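You operate a simulated robot arm through the tools that you are given. There is no shell and no other tool.

Carry out the task below with a simulated robot arm. There is one attempt and no reset: what you move stays moved.

Task
Leak-test the valve in the block, then put it in Holds or Leaks as the gauge says.
Fine: clamp it for the test; pump into the green band only; vent before you free the clamp.

It is judged by the outcome, as a careful person would: the job done as asked, and still so three seconds after it is handed in. It fails if anything else is knocked over, pushed out of place, dropped, spilled or broken.

Robot
A 6-joint arm with a two-finger gripper, fixed in place. Base frame: the origin is on the floor under the middle of its stand, x ahead of it, y to its left, z up; the work surface is at about z = 0.906. Readings come in m, degrees, newtons and seconds.
It reaches about 1.572 m from its shoulder. Its first joint turns from -166.0 to 166.0 degrees. Payload 2.45 kg.
Tool frame: the origin (TCP) lies between the finger pads and is the grasp point; the fingertips stand 0.02 m ahead of it; z points along the fingers, y is the line along which they close. The gripper opens to 0.14 m; its body begins 0.168 m behind the TCP.
Orientation is told as [roll, pitch, yaw] about the base's x, y, z axes, in that order, counted from this pose: with the fingers straight down and closing along the base's y, the tool's x points along the base's -x, its y along +y and its z along -z.

Tools
- The arm moves only by the tool arm_command. Its argument "increments" is a list of rows, each a list of 3 entries, a list of its own where there are three numbers: the turn, a rotation vector about the tool's x, y, z in degrees, then the shift along the tool's x, y, z in m, then the gripper command, from -1 (fully open) to 1 (shut), values between in proportion. In form: [[[rx, ry, rz], [tx, ty, tz], fingers], ...]. A call has 1 to 20 rows; each row shifts and turns the commanded pose from where the row before left it, along the tool's axes as they then stand. Each row takes 0.2 s and may step no farther than 0.05 m and 8.6 degrees from the row before; otherwise, or with a gripper value out of range, the whole call is refused. A pose out of reach is approached as far as the arm can. The call stops where the force on the tool passes 40 N (or 10 N more than at its start, if that is more) or the arm is blocked; 0.2 s more then pass. The fingers move at their own pace (about 0.045 m/s each) and stop on an object; they squeeze with about 41 N. The grip force told is the motor's: it shows also when the fingers shut on nothing. Time passes only in rows, and 0.2 s behind the last, so rows that do not move let the fingers close. It gives the time, the measured TCP pose, the force on the tool (base axes), the opening and the grip force at its end, in the units of the frame above (readings bear some noise), with the torque about the TCP (base axes, N m) and any sound that the robot's microphone picked up.
- Cameras (640 x 400 px; columns grow to the right, rows downward): "scene" is fixed at [0.0491, 0.4974, 1.4913]; the picture's right is [-0.28, -0.96, 0.00], its down [-0.47, 0.14, -0.87] and it looks along [0.84, -0.24, -0.49] (base axes); focal length 334 px, centre (320, 200). "wrist" rides on the gripper at [0.078, 0.011, -0.209] in the tool frame; the picture's right is [-0.14, 0.99, 0.00], its down [-0.92, -0.13, -0.37] and it looks along [-0.36, -0.05, 0.93] (tool axes); focal length 280 px, centre (320, 200). There is no depth. A picture from a camera that has moved, and an enlarged one, comes with that camera's place and axes in the base frame and with its lens.
- get_image(camera): a new picture of that camera. It takes no simulated time.
- close_up(camera, box): a new picture of the part [left, top, right, bottom] of that camera's present view, enlarged. It takes no simulated time.
- close_job(): hands the job in; it is judged then, once.

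Places have to be worked out from the pictures, the camera data and where the tool is seen. Open the gripper and draw the arm clear of the work before you hand the job in, unless the task says otherwise.

The tools are called after "Request:" as a command line: name --argument value ..., lists and objects as JSON in quotes. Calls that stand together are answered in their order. arm_command: Moves the arm, as the interface text tells. Its arguments: {"type":"object","properties":{"increments":{"type":"array"}},"required":["increments"]} The other tools are called the same way: get_image (camera) takes a picture; close_up (camera, box) takes an enlarged picture of a part of a camera's view; close_job () hands the job in.

At the start:

```text
time_s: 0.0
position: [0.8256, -0.0132, 1.2064]
orientation: [-0.1, -0.1, 0.0]
contact_force: [-0.1, 0.6, 0.0]
wrist_torque: [-0.03, 0.01, -0.02]
width: 0.1399
grasp_force: 0.1
```

scene: 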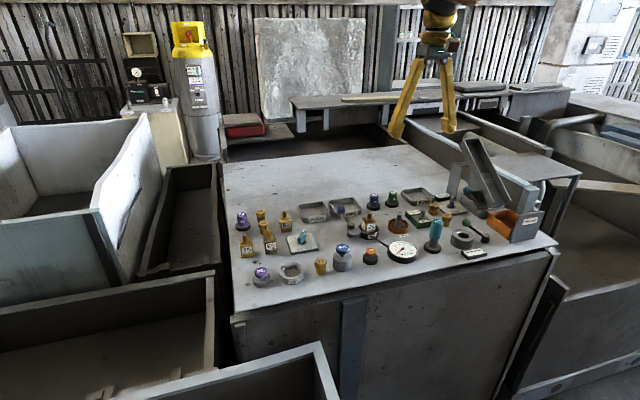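
wrist: 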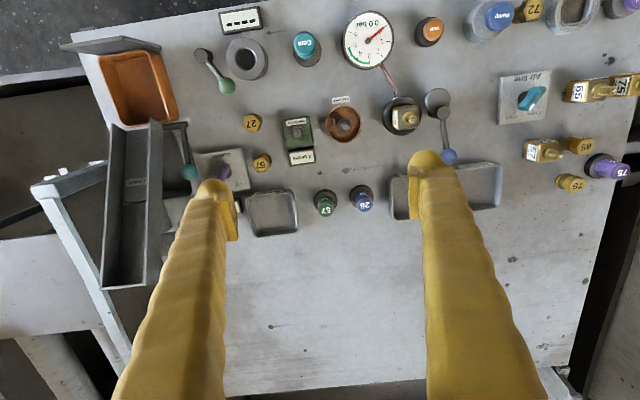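

I start by looking closely at the bench from both cameras before moving anything.

Request:
close_up --camera "scene" --box '[220, 170, 400, 290]'

Request:
close_up --camera "scene" --box '[340, 170, 560, 280]'

Request:
close_up --camera "wrist" --box '[180, 0, 420, 150]'

Request:
close_up --camera "wrist" --box '[320, 0, 640, 200]'

Request:
close_up --camera "wrist" --box '[60, 30, 320, 240]'

```text
3.33 times, centred on (310, 230) of scene
camera zoom: at [0.0491, 0.4974, 1.4913], right [-0.28, -0.96, 0.0], down [-0.47, 0.14, -0.87], along [0.84, -0.24, -0.49], focal length 1114 px, centre (353, 100)
```

zoom: 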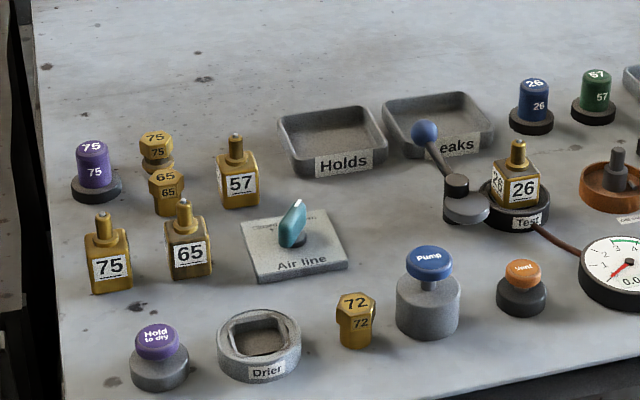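

```text
2.91 times, centred on (450, 225) of scene
camera zoom: at [0.0491, 0.4974, 1.4913], right [-0.28, -0.96, 0.0], down [-0.47, 0.14, -0.87], along [0.84, -0.24, -0.49], focal length 972 px, centre (-58, 127)
```

zoom: 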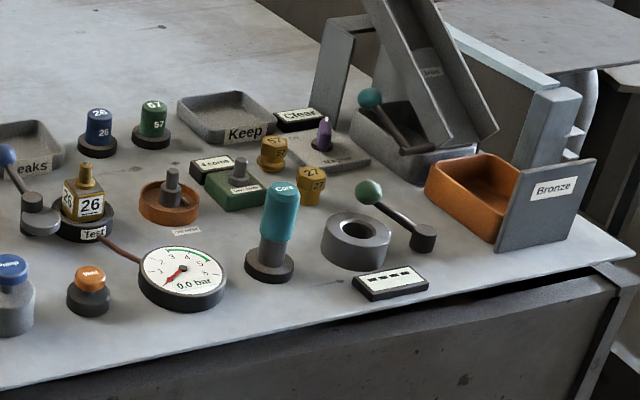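

```text
2.67 times, centred on (300, 75) of wrist
camera zoom: at [0.7477, -0.0037, 1.4151], right [0.14, 0.99, 0.0], down [0.92, -0.13, 0.37], along [0.37, -0.05, -0.93], focal length 748 px, centre (373, 533)
```

zoom: 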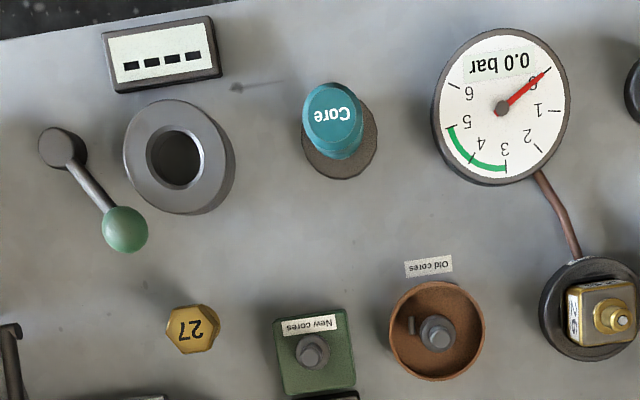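

```text
2.00 times, centred on (480, 100) of wrist
camera zoom: at [0.7477, -0.0037, 1.4151], right [0.14, 0.99, 0.0], down [0.92, -0.13, 0.37], along [0.37, -0.05, -0.93], focal length 561 px, centre (0, 400)
```

zoom: 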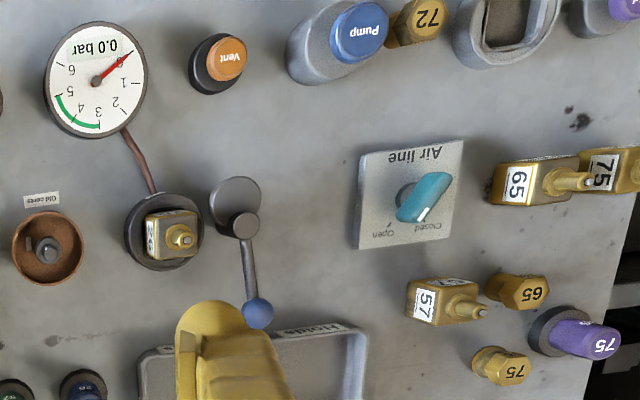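

```text
1.90 times, centred on (190, 135) of wrist
camera zoom: at [0.7477, -0.0037, 1.4151], right [0.14, 0.99, 0.0], down [0.92, -0.13, 0.37], along [0.37, -0.05, -0.93], focal length 534 px, centre (568, 324)
```

zoom: 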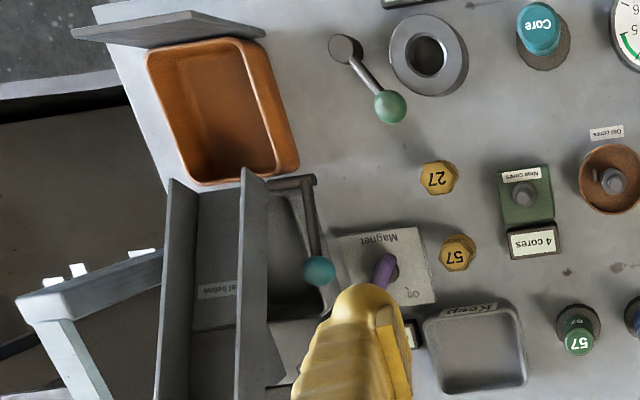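

The valve marked 26 sits in the Test block, with a blue-ball lever beside it at about (0.81, 0.185), and the pump, vent and air line knob are nearby. I'll bring the wrist camera closer, staying high above everything, to read the labels and mechanisms.

Request:
arm_command --increments '[[[0, 0, 0], [0.021, 0.033, 0.021], -1], [[0, 0, 0], [0.021, 0.033, 0.021], -1], [[0, 0, 0], [0.021, 0.033, 0.021], -1], [[0, 0, 0], [0.021, 0.033, 0.021], -1], [[0, 0, 0], [0.021, 0.033, 0.021], -1], [[0, 0, 0], [0, 0, 0], -1]]'

```text
time_s: 1.4
position: [0.7228, 0.1547, 1.1028]
orientation: [0.0, 0.0, -0.1]
contact_force: [0.2, 0.0, -0.5]
wrist_torque: [0.01, 0.03, -0.01]
width: 0.1401
grasp_force: 0.0
```

Arm is above the work area; I take a picture here to inspect the Test block and its clamp.

Request:
get_image --camera "wrist"

Request:
close_up --camera "wrist" --box '[220, 80, 420, 205]'

Request:
close_up --camera "scene" --box '[325, 195, 425, 270]'

Request:
close_up --camera "scene" --box '[270, 190, 370, 270]'

```text
taken
camera wrist: at [0.6449, 0.1639, 1.3103], right [0.14, 0.99, 0.0], down [0.92, -0.13, 0.37], along [0.37, -0.05, -0.93], focal length 280 px, centre (320, 200)
```

wrist: 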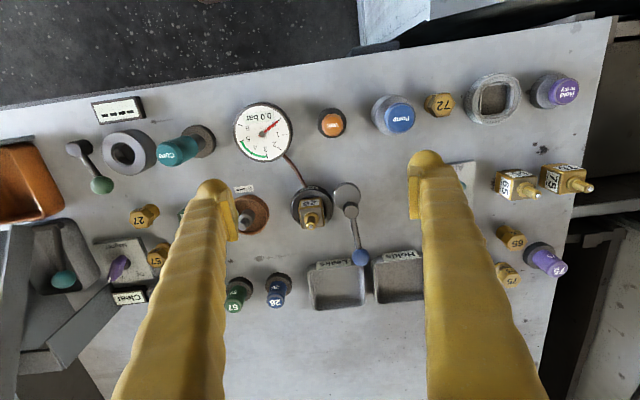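

```text
3.20 times, centred on (320, 142) of wrist
camera zoom: at [0.6449, 0.1639, 1.3103], right [0.14, 0.99, 0.0], down [0.92, -0.13, 0.37], along [0.37, -0.05, -0.93], focal length 897 px, centre (320, 384)
```

zoom: 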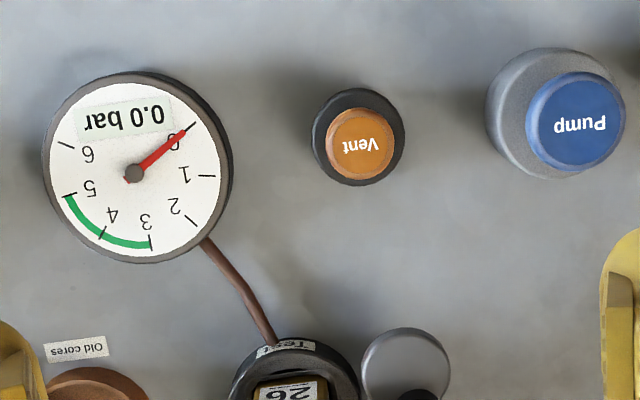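

```text
5.33 times, centred on (375, 232) of scene
camera zoom: at [0.0491, 0.4974, 1.4913], right [-0.28, -0.96, 0.0], down [-0.47, 0.14, -0.87], along [0.84, -0.24, -0.49], focal length 1782 px, centre (27, 27)
```

zoom: 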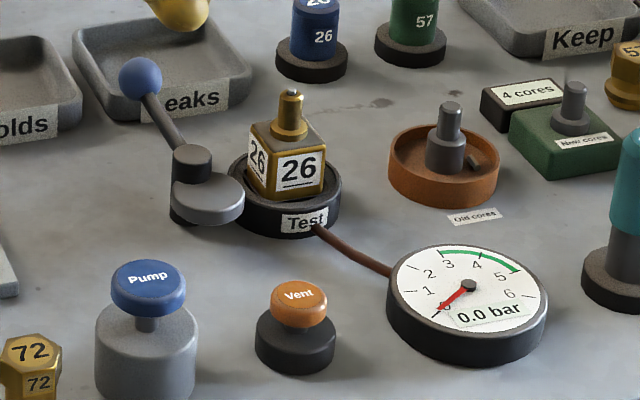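

```text
5.00 times, centred on (320, 230) of scene
camera zoom: at [0.0491, 0.4974, 1.4913], right [-0.28, -0.96, 0.0], down [-0.47, 0.14, -0.87], along [0.84, -0.24, -0.49], focal length 1671 px, centre (320, 50)
```

zoom: 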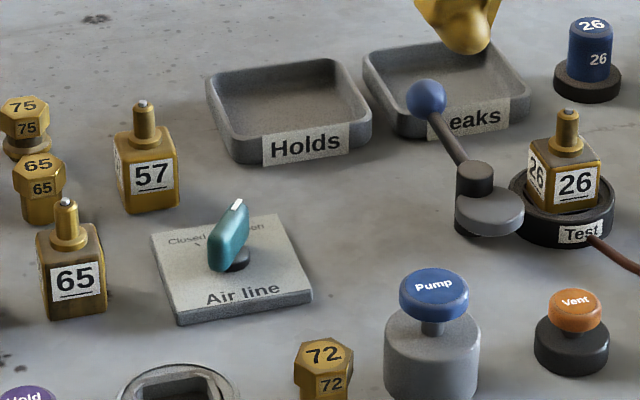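

The Test block is at about (0.81, 0.13); the clamp looks like a swinging arm with the disc opposite its blue ball. I zoom in on the clamp and the air line knob to understand how they stand.

Request:
close_up --camera "wrist" --box '[270, 160, 410, 300]'

Request:
close_up --camera "scene" --box '[335, 200, 395, 240]'

Request:
close_up --camera "scene" --box '[280, 220, 340, 260]'

```text
2.86 times, centred on (340, 230) of wrist
camera zoom: at [0.6449, 0.1639, 1.3103], right [0.14, 0.99, 0.0], down [0.92, -0.13, 0.37], along [0.37, -0.05, -0.93], focal length 801 px, centre (263, 114)
```

zoom: 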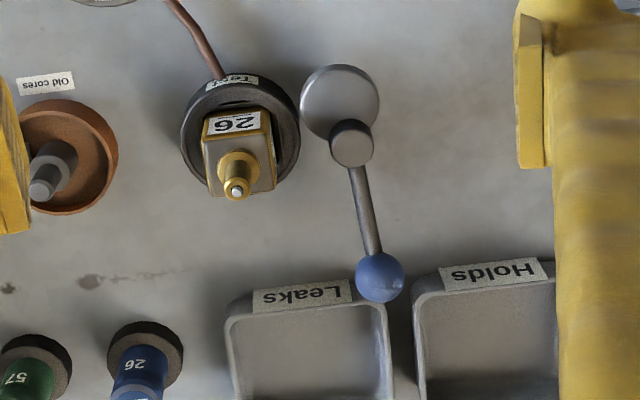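

```text
10.00 times, centred on (365, 220) of scene
camera zoom: at [0.0491, 0.4974, 1.4913], right [-0.28, -0.96, 0.0], down [-0.47, 0.14, -0.87], along [0.84, -0.24, -0.49], focal length 3342 px, centre (-130, 0)
```

zoom: 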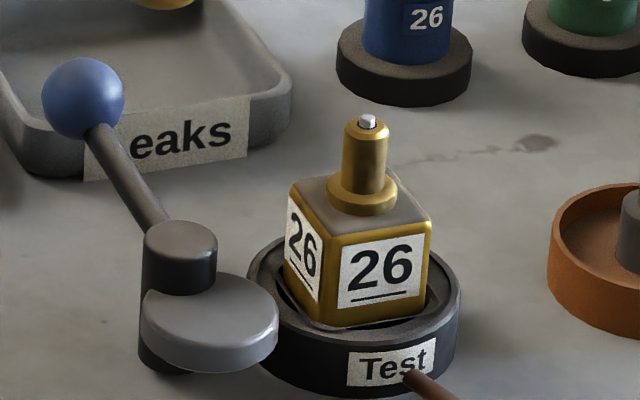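

```text
10.00 times, centred on (310, 240) of scene
camera zoom: at [0.0491, 0.4974, 1.4913], right [-0.28, -0.96, 0.0], down [-0.47, 0.14, -0.87], along [0.84, -0.24, -0.49], focal length 3342 px, centre (420, -200)
```

zoom: 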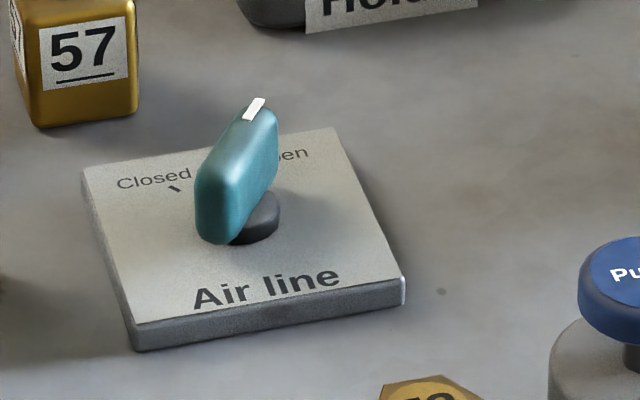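

The clamp is an eccentric cam turning on a vertical post: swinging the ball from +x round to +y should press the disc against the valve, and the air line knob points to Open. I shut the fingers and move above the free spot on the -y side of the ball, still high.

Request:
arm_command --increments '[[[0, 0, 0], [-0.0325, -0.004, 0], 1], [[0, 0, 0], [-0.0325, -0.004, 0], 1], [[0, 0, 0], [-0.0325, -0.004, 0], 1], [[0, 0, 0], [-0.0325, -0.004, 0], 1], [[0, 0, 0], [-0.0325, -0.003, 0], 1], [[0, 0, 0], [0, 0, 0], 1], [[0, 0, 0], [0, 0, 0], 1], [[0, 0, 0], [0, 0, 0], 1], [[0, 0, 0], [0, 0, 0], 1]]'

Request:
get_image --camera "wrist"

Request:
close_up --camera "scene" --box '[280, 130, 420, 250]'

```text
time_s: 3.4
position: [0.8829, 0.1343, 1.1021]
orientation: [-0.1, -0.1, 0.1]
contact_force: [0.1, 1.0, 0.5]
wrist_torque: [0.0, 0.0, 0.01]
width: 0.0
grasp_force: 29.3
```

```text
taken
camera wrist: at [0.8051, 0.1439, 1.3092], right [0.14, 0.99, 0.0], down [0.92, -0.13, 0.37], along [0.37, -0.05, -0.93], focal length 280 px, centre (320, 200)
```

wrist: 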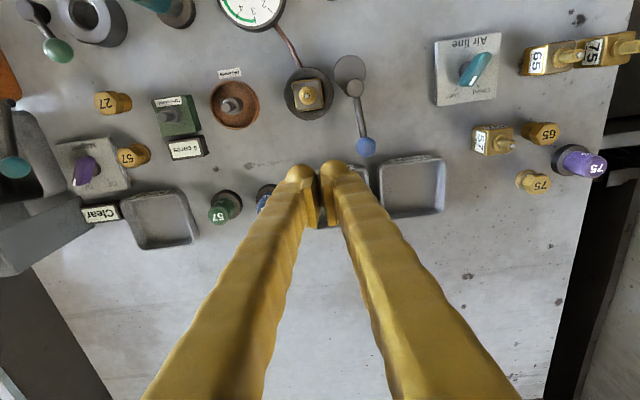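

```text
3.33 times, centred on (350, 190) of scene
camera zoom: at [0.0491, 0.4974, 1.4913], right [-0.28, -0.96, 0.0], down [-0.47, 0.14, -0.87], along [0.84, -0.24, -0.49], focal length 1114 px, centre (220, 233)
```

zoom: 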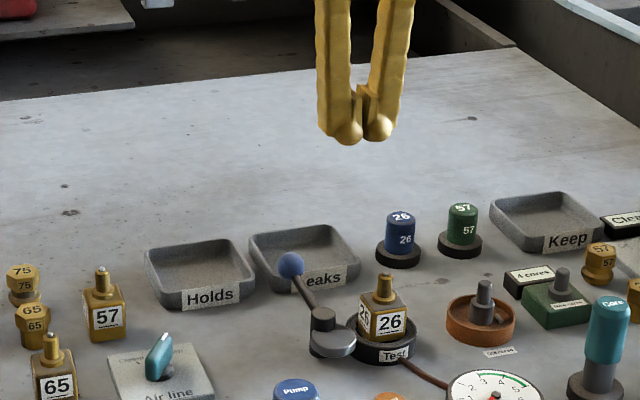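

Closed fingers are about 0.066 m across in y, so at y=0.133 they clear the ball's near side (0.179). I lower straight down so the tips reach z≈0.943, beside the ball.

Request:
arm_command --increments '[[[0, 0, 0], [0, 0, 0.035], 1], [[0, 0, 0], [0, 0, 0.035], 1], [[0, 0, 0], [0, 0, 0.03], 1], [[0, 0, 0], [0, 0, 0.02], 1], [[0, 0, 0], [0, 0, 0.018], 1], [[0, 0, 0], [0, 0, 0], 1]]'

Request:
close_up --camera "scene" --box '[310, 170, 430, 260]'

Request:
get_image --camera "wrist"

```text
time_s: 4.8
position: [0.8832, 0.1307, 0.963]
orientation: [-0.1, -0.1, 0.0]
contact_force: [-0.9, -0.4, 0.4]
wrist_torque: [0.02, -0.05, 0.01]
width: 0.0001
grasp_force: 29.3
```

```text
4.44 times, centred on (370, 215) of scene
camera zoom: at [0.0491, 0.4974, 1.4913], right [-0.28, -0.96, 0.0], down [-0.47, 0.14, -0.87], along [0.84, -0.24, -0.49], focal length 1485 px, centre (98, 133)
```

zoom: 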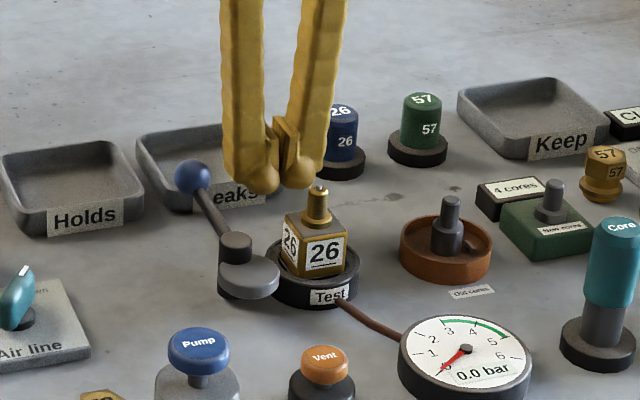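

```text
taken
camera wrist: at [0.8062, 0.1404, 1.1717], right [0.14, 0.99, 0.0], down [0.92, -0.13, 0.37], along [0.37, -0.05, -0.93], focal length 280 px, centre (320, 200)
```

wrist: 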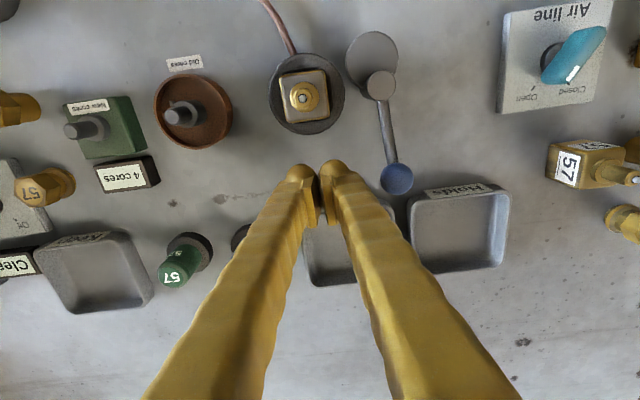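

Ball is at (0.880, 0.191, 0.963) and the fingers stand about 0.02 m clear of it on the -y side. I push gently toward +y to make contact and see that the lever swings.

Request:
arm_command --increments '[[[0, 0, 0], [0, 0.008, 0], 1], [[0, 0, 0], [0, 0.008, 0], 1], [[0, 0, 0], [0, 0.008, 0], 1], [[0, 0, 0], [0, 0.006, 0], 1]]'

Request:
close_up --camera "scene" --box '[310, 170, 430, 260]'

Request:
get_image --camera "wrist"

```text
time_s: 5.8
position: [0.883, 0.1615, 0.9641]
orientation: [0.0, -0.1, -0.1]
contact_force: [0.1, 0.2, 0.1]
wrist_torque: [-0.03, 0.01, 0.01]
width: 0.0
grasp_force: 29.4
```

```text
4.44 times, centred on (370, 215) of scene
camera zoom: at [0.0491, 0.4974, 1.4913], right [-0.28, -0.96, 0.0], down [-0.47, 0.14, -0.87], along [0.84, -0.24, -0.49], focal length 1485 px, centre (98, 133)
```

zoom: 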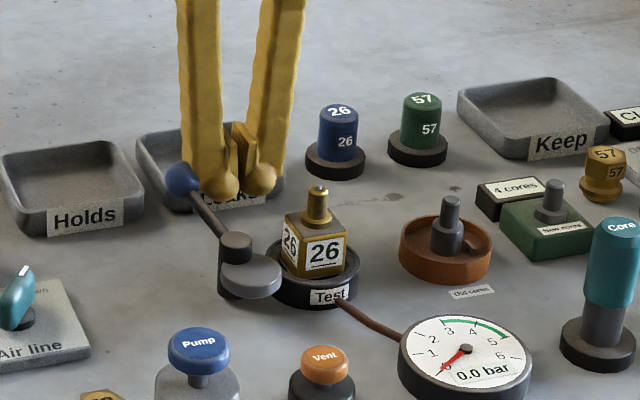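

```text
taken
camera wrist: at [0.8061, 0.1707, 1.1715], right [0.14, 0.99, 0.0], down [0.92, -0.13, 0.37], along [0.37, -0.05, -0.93], focal length 280 px, centre (320, 200)
```

wrist: 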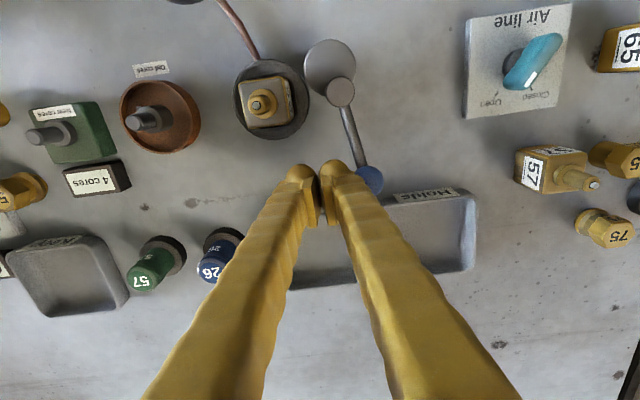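

The lever swings freely: the ball is now near (0.876, 0.200) and the disc has turned toward the valve. I continue round the post, turning the hand with the lever, a few small steps at a time.

Request:
arm_command --increments '[[[0, 0, -8], [-0.0026, 0.0105, 0], 1], [[0, 0, -8], [-0.0026, 0.0105, 0], 1], [[0, 0, -8], [-0.0026, 0.0105, 0], 1]]'

Request:
close_up --camera "scene" --box '[310, 170, 430, 260]'

Request:
get_image --camera "wrist"

```text
time_s: 6.6
position: [0.8878, 0.1942, 0.9648]
orientation: [-0.1, 0.0, 24.1]
contact_force: [0.1, 0.4, 1.0]
wrist_torque: [0.05, -0.01, 0.0]
width: 0.0
grasp_force: 29.9
```

```text
4.44 times, centred on (370, 215) of scene
camera zoom: at [0.0491, 0.4974, 1.4913], right [-0.28, -0.96, 0.0], down [-0.47, 0.14, -0.87], along [0.84, -0.24, -0.49], focal length 1485 px, centre (98, 133)
```

zoom: 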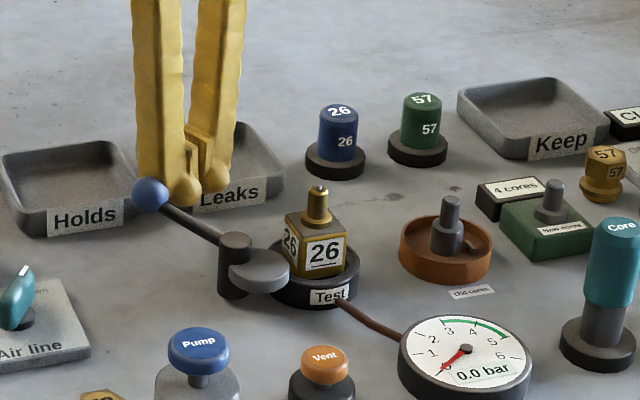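

```text
taken
camera wrist: at [0.8122, 0.1718, 1.1727], right [-0.28, 0.96, 0.0], down [0.89, 0.26, 0.37], along [0.35, 0.1, -0.93], focal length 280 px, centre (320, 200)
```

wrist: 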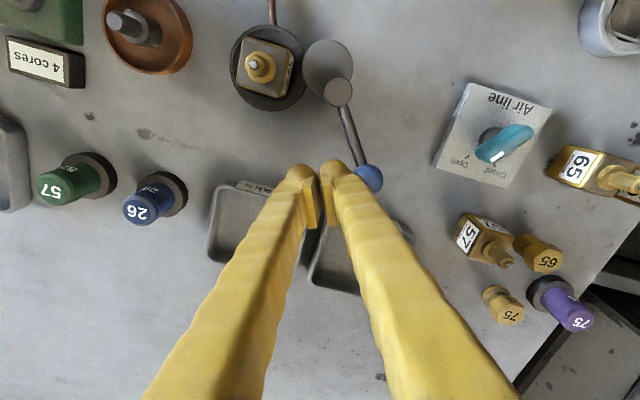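

The lever is at roughly 37° with no resistance and the disc is nearing the valve. I continue in the same way.

Request:
arm_command --increments '[[[0, 0, -8], [-0.0026, 0.0105, 0], 1], [[0, 0, -8], [-0.0026, 0.0105, 0], 1], [[0, 0, -8], [-0.0026, 0.0105, 0], 1]]'

Request:
close_up --camera "scene" --box '[310, 170, 430, 260]'

Request:
get_image --camera "wrist"

```text
time_s: 7.4
position: [0.8774, 0.2242, 0.965]
orientation: [-0.1, 0.0, 48.1]
contact_force: [-0.1, -0.6, -0.2]
wrist_torque: [0.02, 0.03, 0.0]
width: 0.0
grasp_force: 29.4
```

```text
4.44 times, centred on (370, 215) of scene
camera zoom: at [0.0491, 0.4974, 1.4913], right [-0.28, -0.96, 0.0], down [-0.47, 0.14, -0.87], along [0.84, -0.24, -0.49], focal length 1485 px, centre (98, 133)
```

zoom: 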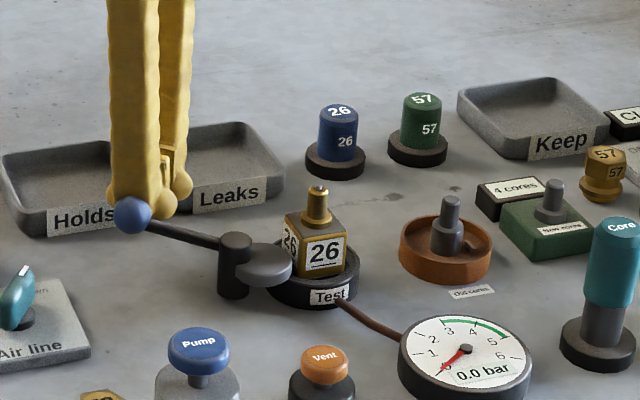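

```text
taken
camera wrist: at [0.817, 0.1724, 1.1732], right [-0.65, 0.76, 0.0], down [0.71, 0.6, 0.37], along [0.28, 0.24, -0.93], focal length 280 px, centre (320, 200)
```

wrist: 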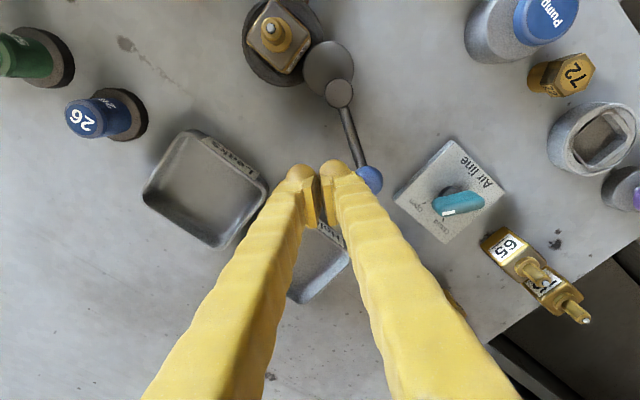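

Still free at about 61°; the disc is almost at the valve. I take smaller bites now and watch the force.

Request:
arm_command --increments '[[[0, 0, -8], [-0.0026, 0.0105, 0], 1], [[0, 0, -5], [-0.0016, 0.0066, 0], 1], [[0, 0, -5], [-0.0016, 0.0066, 0], 1]]'

Request:
close_up --camera "scene" --box '[310, 170, 430, 260]'

Request:
close_up --camera "wrist" --box '[200, 0, 440, 200]'

```text
time_s: 8.2
position: [0.8622, 0.2437, 0.9643]
orientation: [0.0, 0.1, 66.0]
contact_force: [1.2, 1.1, 0.3]
wrist_torque: [0.01, 0.0, 0.02]
width: 0.0001
grasp_force: 29.7
```

```text
4.44 times, centred on (370, 215) of scene
camera zoom: at [0.0491, 0.4974, 1.4913], right [-0.28, -0.96, 0.0], down [-0.47, 0.14, -0.87], along [0.84, -0.24, -0.49], focal length 1485 px, centre (98, 133)
```

zoom: 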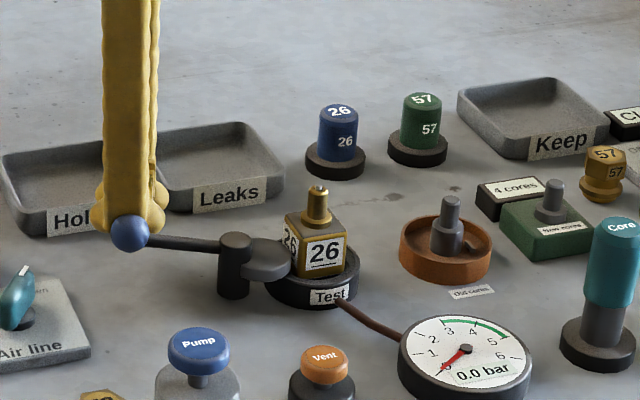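

```text
2.00 times, centred on (320, 100) of wrist
camera zoom: at [0.8206, 0.1751, 1.1718], right [-0.85, 0.53, 0.0], down [0.49, 0.79, 0.37], along [0.2, 0.31, -0.93], focal length 561 px, centre (320, 400)
```

zoom: 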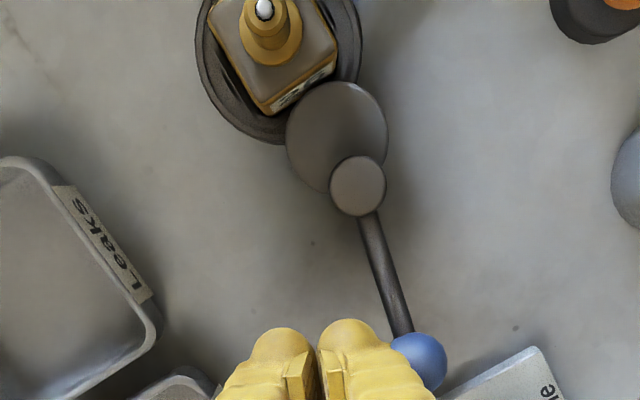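

The disc is right at the valve's side, lever at about 79°. I continue with small steps, watching force and sound.

Request:
arm_command --increments '[[[0, 0, -4], [-0.0013, 0.0053, 0], 1], [[0, 0, -4], [-0.0013, 0.0053, 0], 1]]'

Request:
close_up --camera "scene" --box '[310, 170, 430, 260]'

Request:
close_up --camera "wrist" --box '[200, 0, 440, 200]'

```text
time_s: 8.8
position: [0.8539, 0.2508, 0.9634]
orientation: [-0.2, 0.0, 74.1]
contact_force: [26.7, -10.4, -3.1]
wrist_torque: [-0.08, -0.18, 0.22]
width: 0.0001
grasp_force: 29.4
```

```text
4.44 times, centred on (370, 215) of scene
camera zoom: at [0.0491, 0.4974, 1.4913], right [-0.28, -0.96, 0.0], down [-0.47, 0.14, -0.87], along [0.84, -0.24, -0.49], focal length 1485 px, centre (98, 133)
```

zoom: 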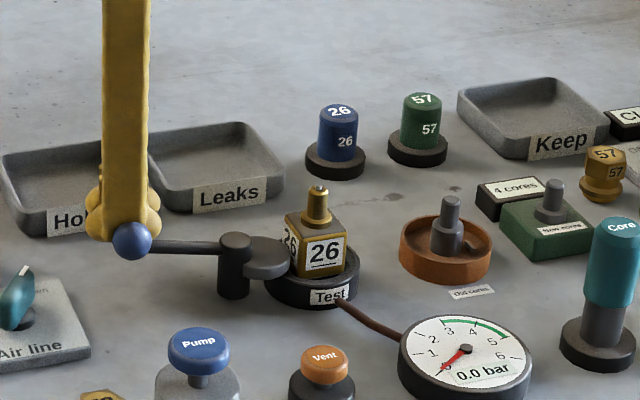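

```text
2.00 times, centred on (320, 100) of wrist
camera zoom: at [0.8217, 0.1773, 1.1724], right [-0.91, 0.41, 0.0], down [0.38, 0.85, 0.37], along [0.15, 0.34, -0.93], focal length 561 px, centre (320, 400)
```

zoom: 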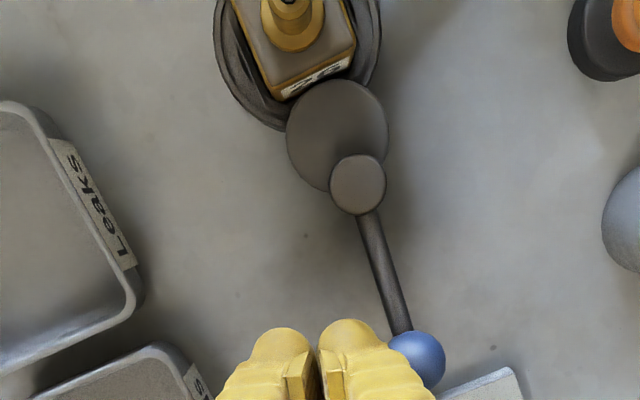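

I now feel about 28 N of resistance with the disc against the valve, so the cam is biting. I press slightly further to seat it firmly, within the force limit.

Request:
arm_command --increments '[[[0, 0, -2], [-0.0007, 0.0026, 0], 1], [[0, 0, 0], [0, 0, 0], 1]]'

Request:
close_up --camera "wrist" --box '[200, 0, 440, 200]'

Request:
close_up --camera "scene" --box '[320, 200, 400, 250]'

```text
time_s: 9.2
position: [0.855, 0.2518, 0.9637]
orientation: [-0.3, 0.0, 75.1]
contact_force: [18.1, -3.2, -4.2]
wrist_torque: [-0.01, -0.2, 0.04]
width: 0.0001
grasp_force: 29.3
stopped in row 1: the force on the tool passed its limit at 44 N (the readings are from after the stop); the commanded pose is now the measured one
```

```text
2.00 times, centred on (320, 100) of wrist
camera zoom: at [0.8229, 0.1771, 1.1725], right [-0.92, 0.39, -0.01], down [0.36, 0.86, 0.37], along [0.15, 0.34, -0.93], focal length 561 px, centre (320, 400)
```

zoom: 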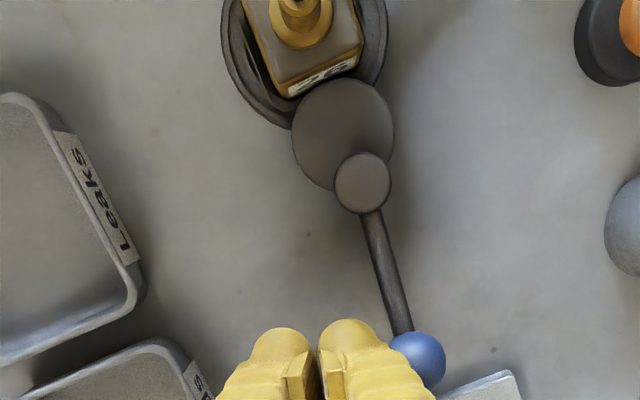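

```text
8.00 times, centred on (360, 225) of scene
camera zoom: at [0.0491, 0.4974, 1.4913], right [-0.28, -0.96, 0.0], down [-0.47, 0.14, -0.87], along [0.84, -0.24, -0.49], focal length 2674 px, centre (0, 0)
```

zoom: 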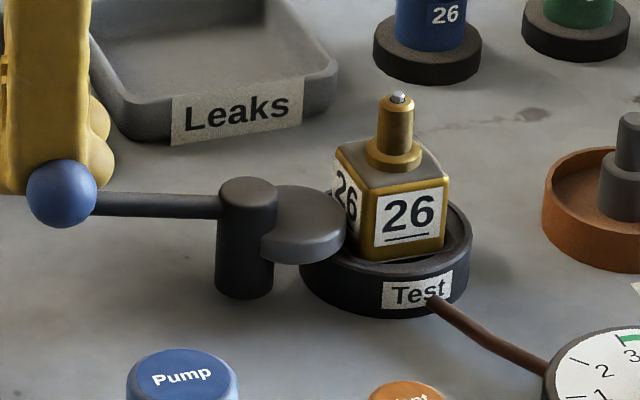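

The lever stands at about 87° with the disc pressed hard on the valve (it stopped at 44 N), so it is clamped. I back off the ball and check that it stays.

Request:
arm_command --increments '[[[0, 0, 0], [0, -0.01, 0], 1], [[0, 0, 0], [0, -0.015, 0], 1], [[0, 0, 0], [0, 0, -0.03], 1], [[0, 0, 0], [0, 0, -0.04], 1], [[0, 0, 0], [0, 0, -0.04], 1], [[0, 0, 0], [0, 0, -0.03], 1]]'

Request:
close_up --camera "scene" --box '[310, 170, 430, 260]'

Request:
get_image --camera "wrist"

```text
time_s: 10.6
position: [0.8742, 0.2438, 1.105]
orientation: [-0.2, -0.1, 75.2]
contact_force: [0.9, 0.9, 0.0]
wrist_torque: [-0.01, 0.04, 0.02]
width: 0.0
grasp_force: 29.2
```

```text
4.44 times, centred on (370, 215) of scene
camera zoom: at [0.0491, 0.4974, 1.4913], right [-0.28, -0.96, 0.0], down [-0.47, 0.14, -0.87], along [0.84, -0.24, -0.49], focal length 1485 px, centre (98, 133)
```

zoom: 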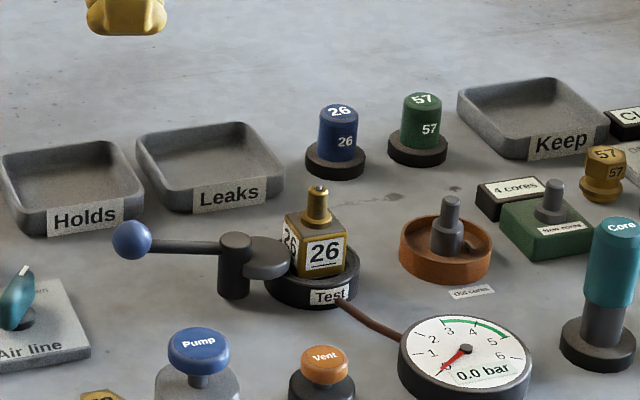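

```text
taken
camera wrist: at [0.8429, 0.17, 1.3131], right [-0.92, 0.39, 0.0], down [0.36, 0.86, 0.37], along [0.15, 0.34, -0.93], focal length 280 px, centre (320, 200)
```

wrist: 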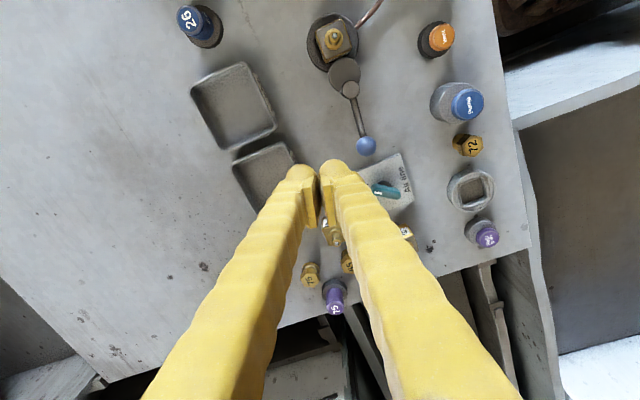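

The clamp lever stays put. I turn the hand back to yaw 0 and move high above the Pump button at about (0.693, 0.253).

Request:
arm_command --increments '[[[0, 0, 8.35], [0, 0, 0], 1], [[0, 0, 8.35], [0, 0, 0], 1], [[0, 0, 8.35], [0, 0, 0], 1], [[0, 0, 8.35], [0, 0, 0], 1], [[0, 0, 8.35], [0, 0, 0], 1], [[0, 0, 8.35], [0, 0, 0], 1], [[0, 0, 8.35], [0, 0, 0], 1], [[0, 0, 8.35], [0, 0, 0], 1], [[0, 0, 8.35], [0, 0, 0], 1], [[0, 0, 0], [0.0455, 0.0023, 0], 1], [[0, 0, 0], [0.0455, 0.0023, 0], 1], [[0, 0, 0], [0.0455, 0.0023, 0], 1], [[0, 0, 0], [0.0445, 0.0023, 0], 1], [[0, 0, 0], [0, 0, 0], 1]]'

Request:
get_image --camera "scene"

Request:
get_image --camera "wrist"

```text
time_s: 13.6
position: [0.6959, 0.2541, 1.1038]
orientation: [-0.1, -0.4, 0.1]
contact_force: [0.5, 0.1, 0.1]
wrist_torque: [0.03, 0.01, -0.01]
width: 0.0
grasp_force: 30.0
```

```text
taken
```

scene: 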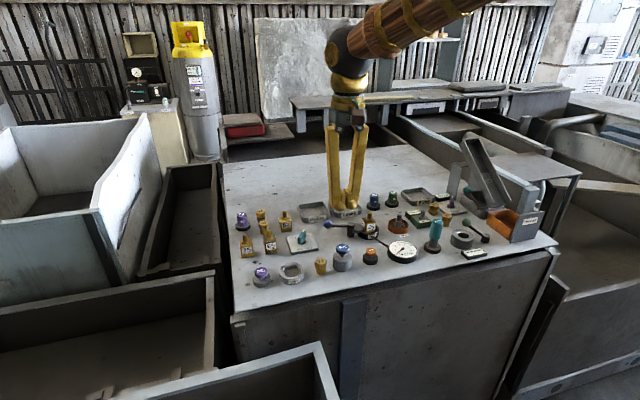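

```text
taken
camera wrist: at [0.6168, 0.2647, 1.3111], right [0.14, 0.99, 0.0], down [0.92, -0.13, 0.37], along [0.37, -0.05, -0.93], focal length 280 px, centre (320, 200)
```

wrist: 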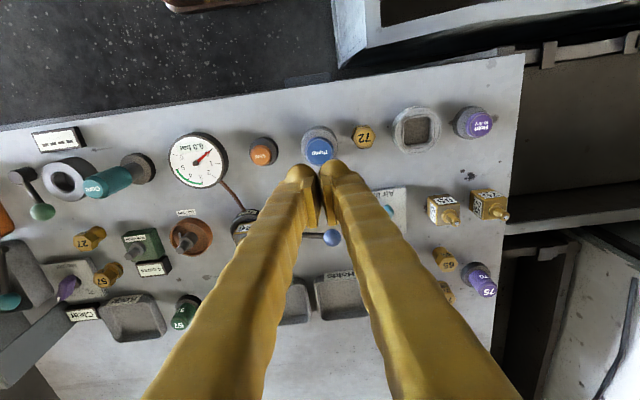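

The pump cap lies at (0.692, 0.254), directly beneath the fingertips. I descend to just above it and check before pressing.

Request:
arm_command --increments '[[[0, 0, 0], [0.003, 0, 0.03], 1], [[0, 0, 0], [0, 0, 0.03], 1], [[0, 0, 0], [0, 0, 0.025], 1], [[0, 0, 0], [0, 0, 0.012], 1], [[0, 0, 0], [0, 0, 0], 1]]'

Request:
close_up --camera "scene" --box '[300, 190, 440, 280]'

Request:
get_image --camera "wrist"

```text
time_s: 14.8
position: [0.695, 0.2551, 1.0068]
orientation: [-0.1, -0.3, 0.1]
contact_force: [0.5, -0.6, 0.5]
wrist_torque: [-0.01, 0.0, 0.04]
width: 0.0002
grasp_force: 29.5
```

```text
4.44 times, centred on (370, 235) of scene
camera zoom: at [0.0491, 0.4974, 1.4913], right [-0.28, -0.96, 0.0], down [-0.47, 0.14, -0.87], along [0.84, -0.24, -0.49], focal length 1485 px, centre (98, 44)
```

zoom: 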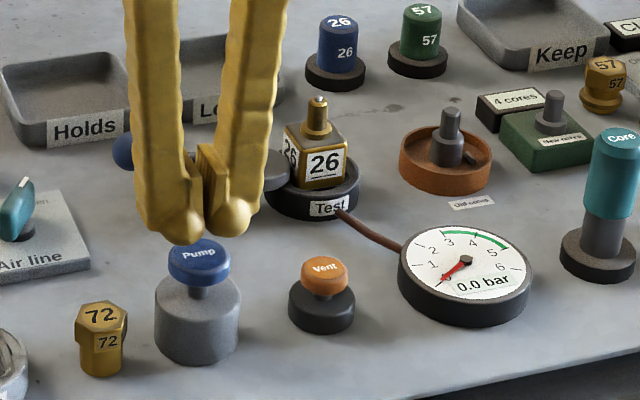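

```text
taken
camera wrist: at [0.6151, 0.2654, 1.2149], right [0.14, 0.99, 0.0], down [0.92, -0.13, 0.37], along [0.37, -0.05, -0.93], focal length 280 px, centre (320, 200)
```

wrist: 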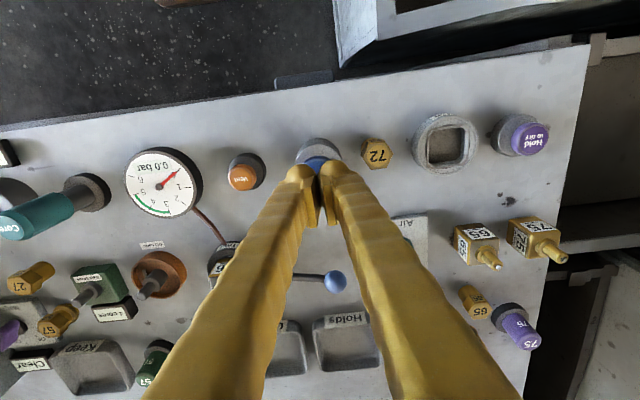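

Fingertips are aligned over the pump cap, about 0.015 m above it. I press down slowly in short steps and stop to see what happens.

Request:
arm_command --increments '[[[0, 0, 0], [0, 0, 0.01], 1], [[0, 0, 0], [0, 0, 0.005], 1], [[0, 0, 0], [0, 0, 0.005], 1]]'

Request:
close_up --camera "scene" --box '[300, 190, 440, 280]'

```text
time_s: 15.6
position: [0.6925, 0.2548, 0.9874]
orientation: [0.0, -0.2, 0.1]
contact_force: [0.1, 1.6, 1.3]
wrist_torque: [0.0, -0.02, 0.01]
width: 0.0059
grasp_force: 29.6
```

```text
4.44 times, centred on (370, 235) of scene
camera zoom: at [0.0491, 0.4974, 1.4913], right [-0.28, -0.96, 0.0], down [-0.47, 0.14, -0.87], along [0.84, -0.24, -0.49], focal length 1485 px, centre (98, 44)
```

zoom: 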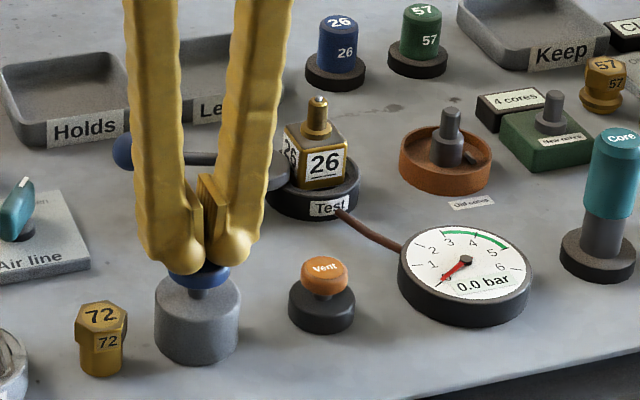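

The tips have reached the cap and the fingers spread by about 6 mm, so I look closely at the contact before pressing further.

Request:
close_up --camera "scene" --box '[320, 225, 370, 265]'

Request:
close_up --camera "wrist" --box '[250, 100, 410, 240]'

```text
10.00 times, centred on (345, 245) of scene
camera zoom: at [0.0491, 0.4974, 1.4913], right [-0.28, -0.96, 0.0], down [-0.47, 0.14, -0.87], along [0.84, -0.24, -0.49], focal length 3342 px, centre (70, -250)
```

zoom: 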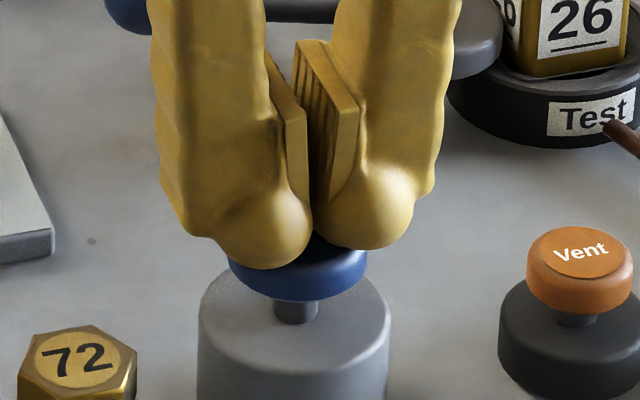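

```text
2.86 times, centred on (330, 170) of wrist
camera zoom: at [0.6147, 0.2643, 1.1947], right [0.14, 0.99, 0.0], down [0.92, -0.13, 0.37], along [0.37, -0.05, -0.93], focal length 801 px, centre (291, 286)
```

zoom: 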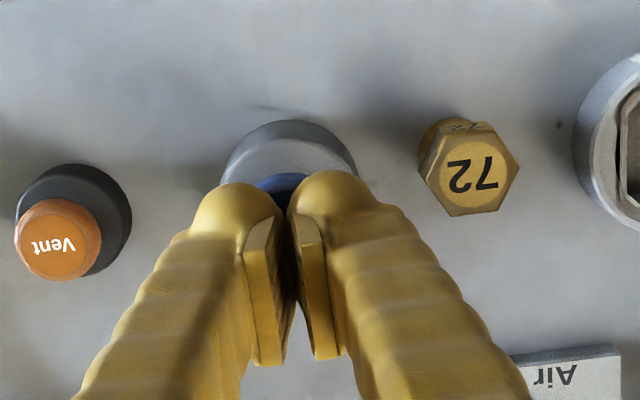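

The fingertips sit about 4 mm too far toward -y, so one tip is on the cap's edge. I lift off, shift +y by 4 mm and press again.

Request:
arm_command --increments '[[[0, 0, 0], [0, 0, -0.01], 1], [[0, 0, 0], [0, 0, -0.01], 1], [[0, 0, 0], [-0.001, 0.004, 0], 1], [[0, 0, 0], [0, 0, 0], 1], [[0, 0, 0], [0, 0, 0], 1]]'

Request:
close_up --camera "scene" --box '[320, 225, 370, 265]'

Request:
close_up --camera "scene" --box '[370, 225, 430, 270]'

```text
time_s: 16.8
position: [0.6928, 0.2595, 1.0062]
orientation: [-0.1, -0.3, 0.0]
contact_force: [-0.1, 0.2, 0.1]
wrist_torque: [-0.01, 0.07, 0.01]
width: 0.0
grasp_force: 29.5
```

```text
10.00 times, centred on (345, 245) of scene
camera zoom: at [0.0491, 0.4974, 1.4913], right [-0.28, -0.96, 0.0], down [-0.47, 0.14, -0.87], along [0.84, -0.24, -0.49], focal length 3342 px, centre (70, -250)
```

zoom: 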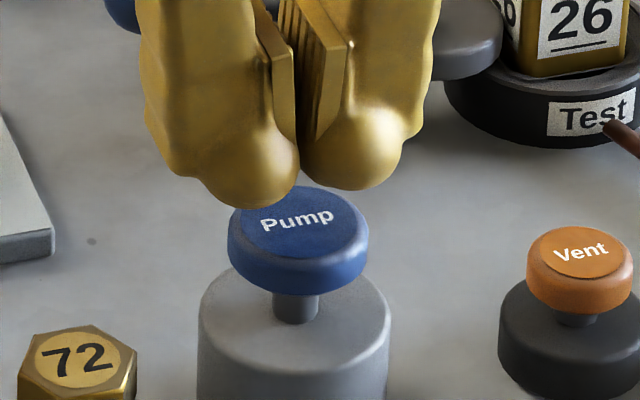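

```text
8.89 times, centred on (400, 248) of scene
camera zoom: at [0.0491, 0.4974, 1.4913], right [-0.28, -0.96, 0.0], down [-0.47, 0.14, -0.87], along [0.84, -0.24, -0.49], focal length 2971 px, centre (-391, -222)
```

zoom: 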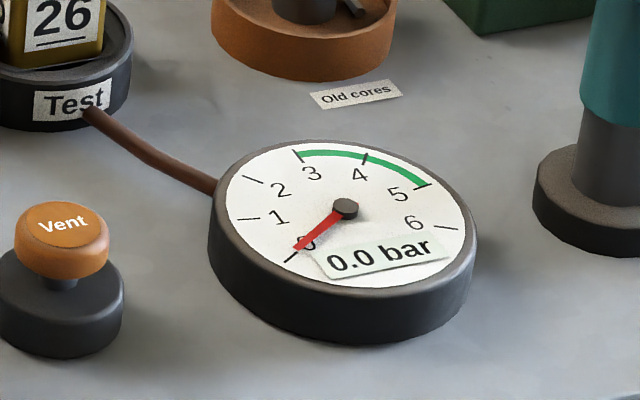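

Laterally the tips are now centred, but they look about 1 cm toward -x of the cap's middle. I shift +x by 7 mm, then press down in small steps.

Request:
arm_command --increments '[[[0, 0, 0], [-0.007, 0, 0], 1], [[0, 0, 0], [0, 0, 0.01], 1], [[0, 0, 0], [0, 0, 0.005], 1], [[0, 0, 0], [0, 0, 0.004], 1]]'

Request:
close_up --camera "scene" --box '[320, 225, 370, 265]'

Request:
close_up --camera "scene" --box '[370, 225, 430, 270]'

```text
time_s: 17.8
position: [0.7025, 0.2589, 0.9876]
orientation: [-0.1, -0.3, 0.0]
contact_force: [-0.9, 0.0, 0.5]
wrist_torque: [-0.03, 0.0, 0.01]
width: 0.0059
grasp_force: 29.1
```

```text
10.00 times, centred on (345, 245) of scene
camera zoom: at [0.0491, 0.4974, 1.4913], right [-0.28, -0.96, 0.0], down [-0.47, 0.14, -0.87], along [0.84, -0.24, -0.49], focal length 3342 px, centre (70, -250)
```

zoom: 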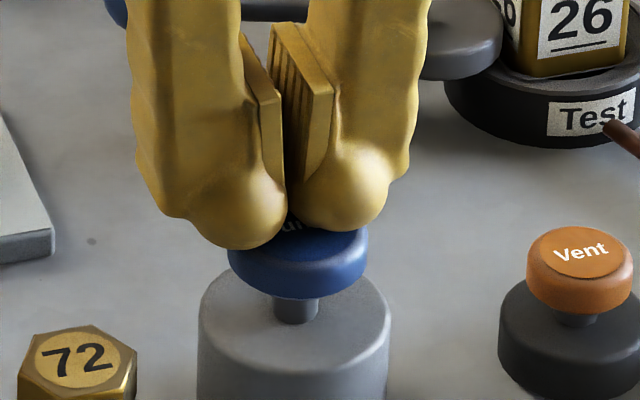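

```text
8.89 times, centred on (400, 248) of scene
camera zoom: at [0.0491, 0.4974, 1.4913], right [-0.28, -0.96, 0.0], down [-0.47, 0.14, -0.87], along [0.84, -0.24, -0.49], focal length 2971 px, centre (-391, -222)
```

zoom: 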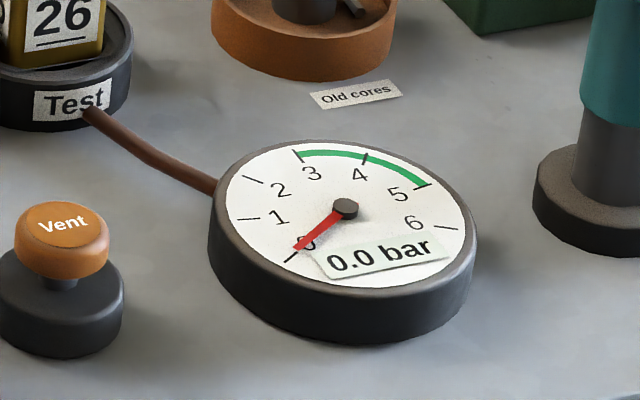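

The cap has gone down about 2 mm with hardly any force and the gauge still reads 0.0. I press a little deeper in 2 mm steps.

Request:
arm_command --increments '[[[0, 0, 0], [0, 0, 0.002], 1], [[0, 0, 0], [0, 0, 0.002], 1]]'

Request:
close_up --camera "scene" --box '[320, 225, 370, 265]'

Request:
close_up --camera "scene" --box '[370, 225, 430, 270]'

```text
time_s: 18.4
position: [0.7006, 0.2583, 0.9838]
orientation: [-0.1, -0.3, 0.0]
contact_force: [1.4, 1.3, 2.5]
wrist_torque: [-0.01, 0.0, -0.01]
width: 0.0061
grasp_force: 29.7
```

```text
10.00 times, centred on (345, 245) of scene
camera zoom: at [0.0491, 0.4974, 1.4913], right [-0.28, -0.96, 0.0], down [-0.47, 0.14, -0.87], along [0.84, -0.24, -0.49], focal length 3342 px, centre (70, -250)
```

zoom: 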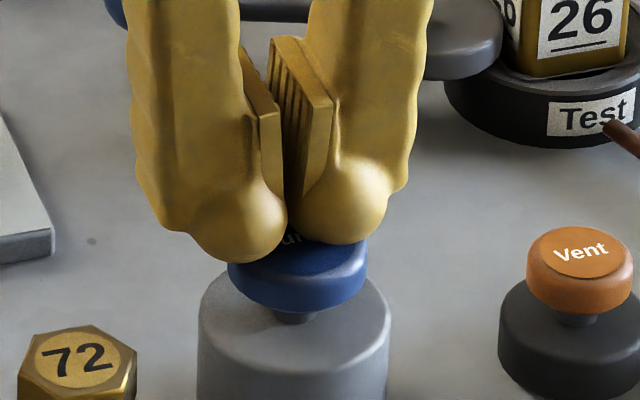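

```text
8.89 times, centred on (400, 248) of scene
camera zoom: at [0.0491, 0.4974, 1.4913], right [-0.28, -0.96, 0.0], down [-0.47, 0.14, -0.87], along [0.84, -0.24, -0.49], focal length 2971 px, centre (-391, -222)
```

zoom: 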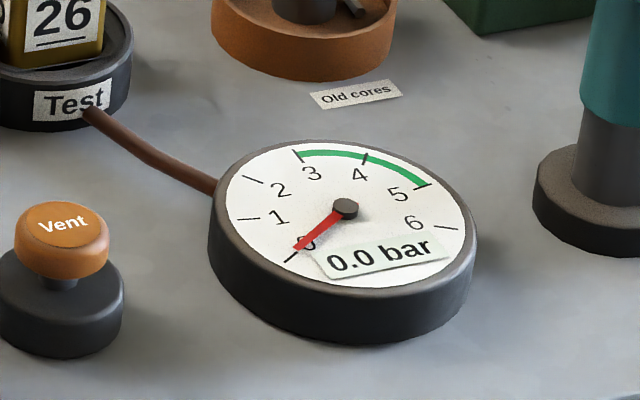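

The cap follows down smoothly (now about 6 mm pressed). I continue in small steps until the stroke ends or the gauge moves.

Request:
arm_command --increments '[[[0, 0, 0], [0, 0, 0.002], 1], [[0, 0, 0], [0, 0, 0.002], 1]]'

Request:
close_up --camera "scene" --box '[320, 225, 370, 265]'

Request:
close_up --camera "scene" --box '[370, 225, 430, 270]'

```text
time_s: 19.0
position: [0.7014, 0.2577, 0.9802]
orientation: [-0.1, -0.3, 0.1]
contact_force: [0.7, -1.9, 4.5]
wrist_torque: [-0.07, 0.02, -0.03]
width: 0.0059
grasp_force: 29.2
```

```text
10.00 times, centred on (345, 245) of scene
camera zoom: at [0.0491, 0.4974, 1.4913], right [-0.28, -0.96, 0.0], down [-0.47, 0.14, -0.87], along [0.84, -0.24, -0.49], focal length 3342 px, centre (70, -250)
```

zoom: 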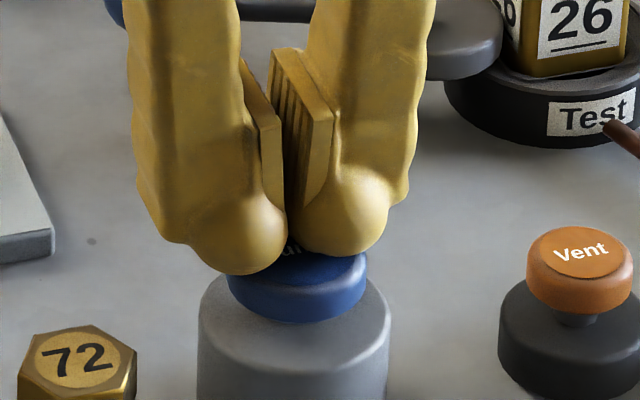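

```text
8.89 times, centred on (400, 248) of scene
camera zoom: at [0.0491, 0.4974, 1.4913], right [-0.28, -0.96, 0.0], down [-0.47, 0.14, -0.87], along [0.84, -0.24, -0.49], focal length 2971 px, centre (-391, -222)
```

zoom: 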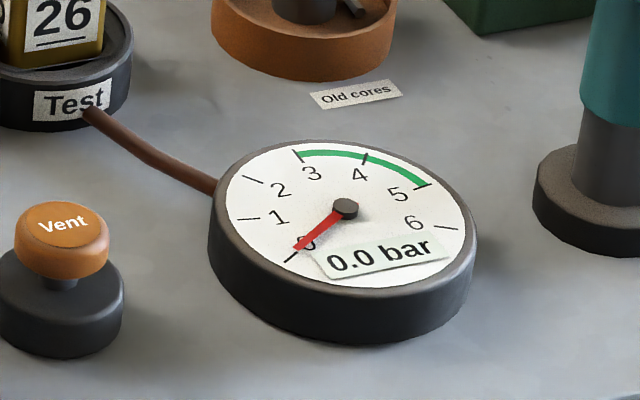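

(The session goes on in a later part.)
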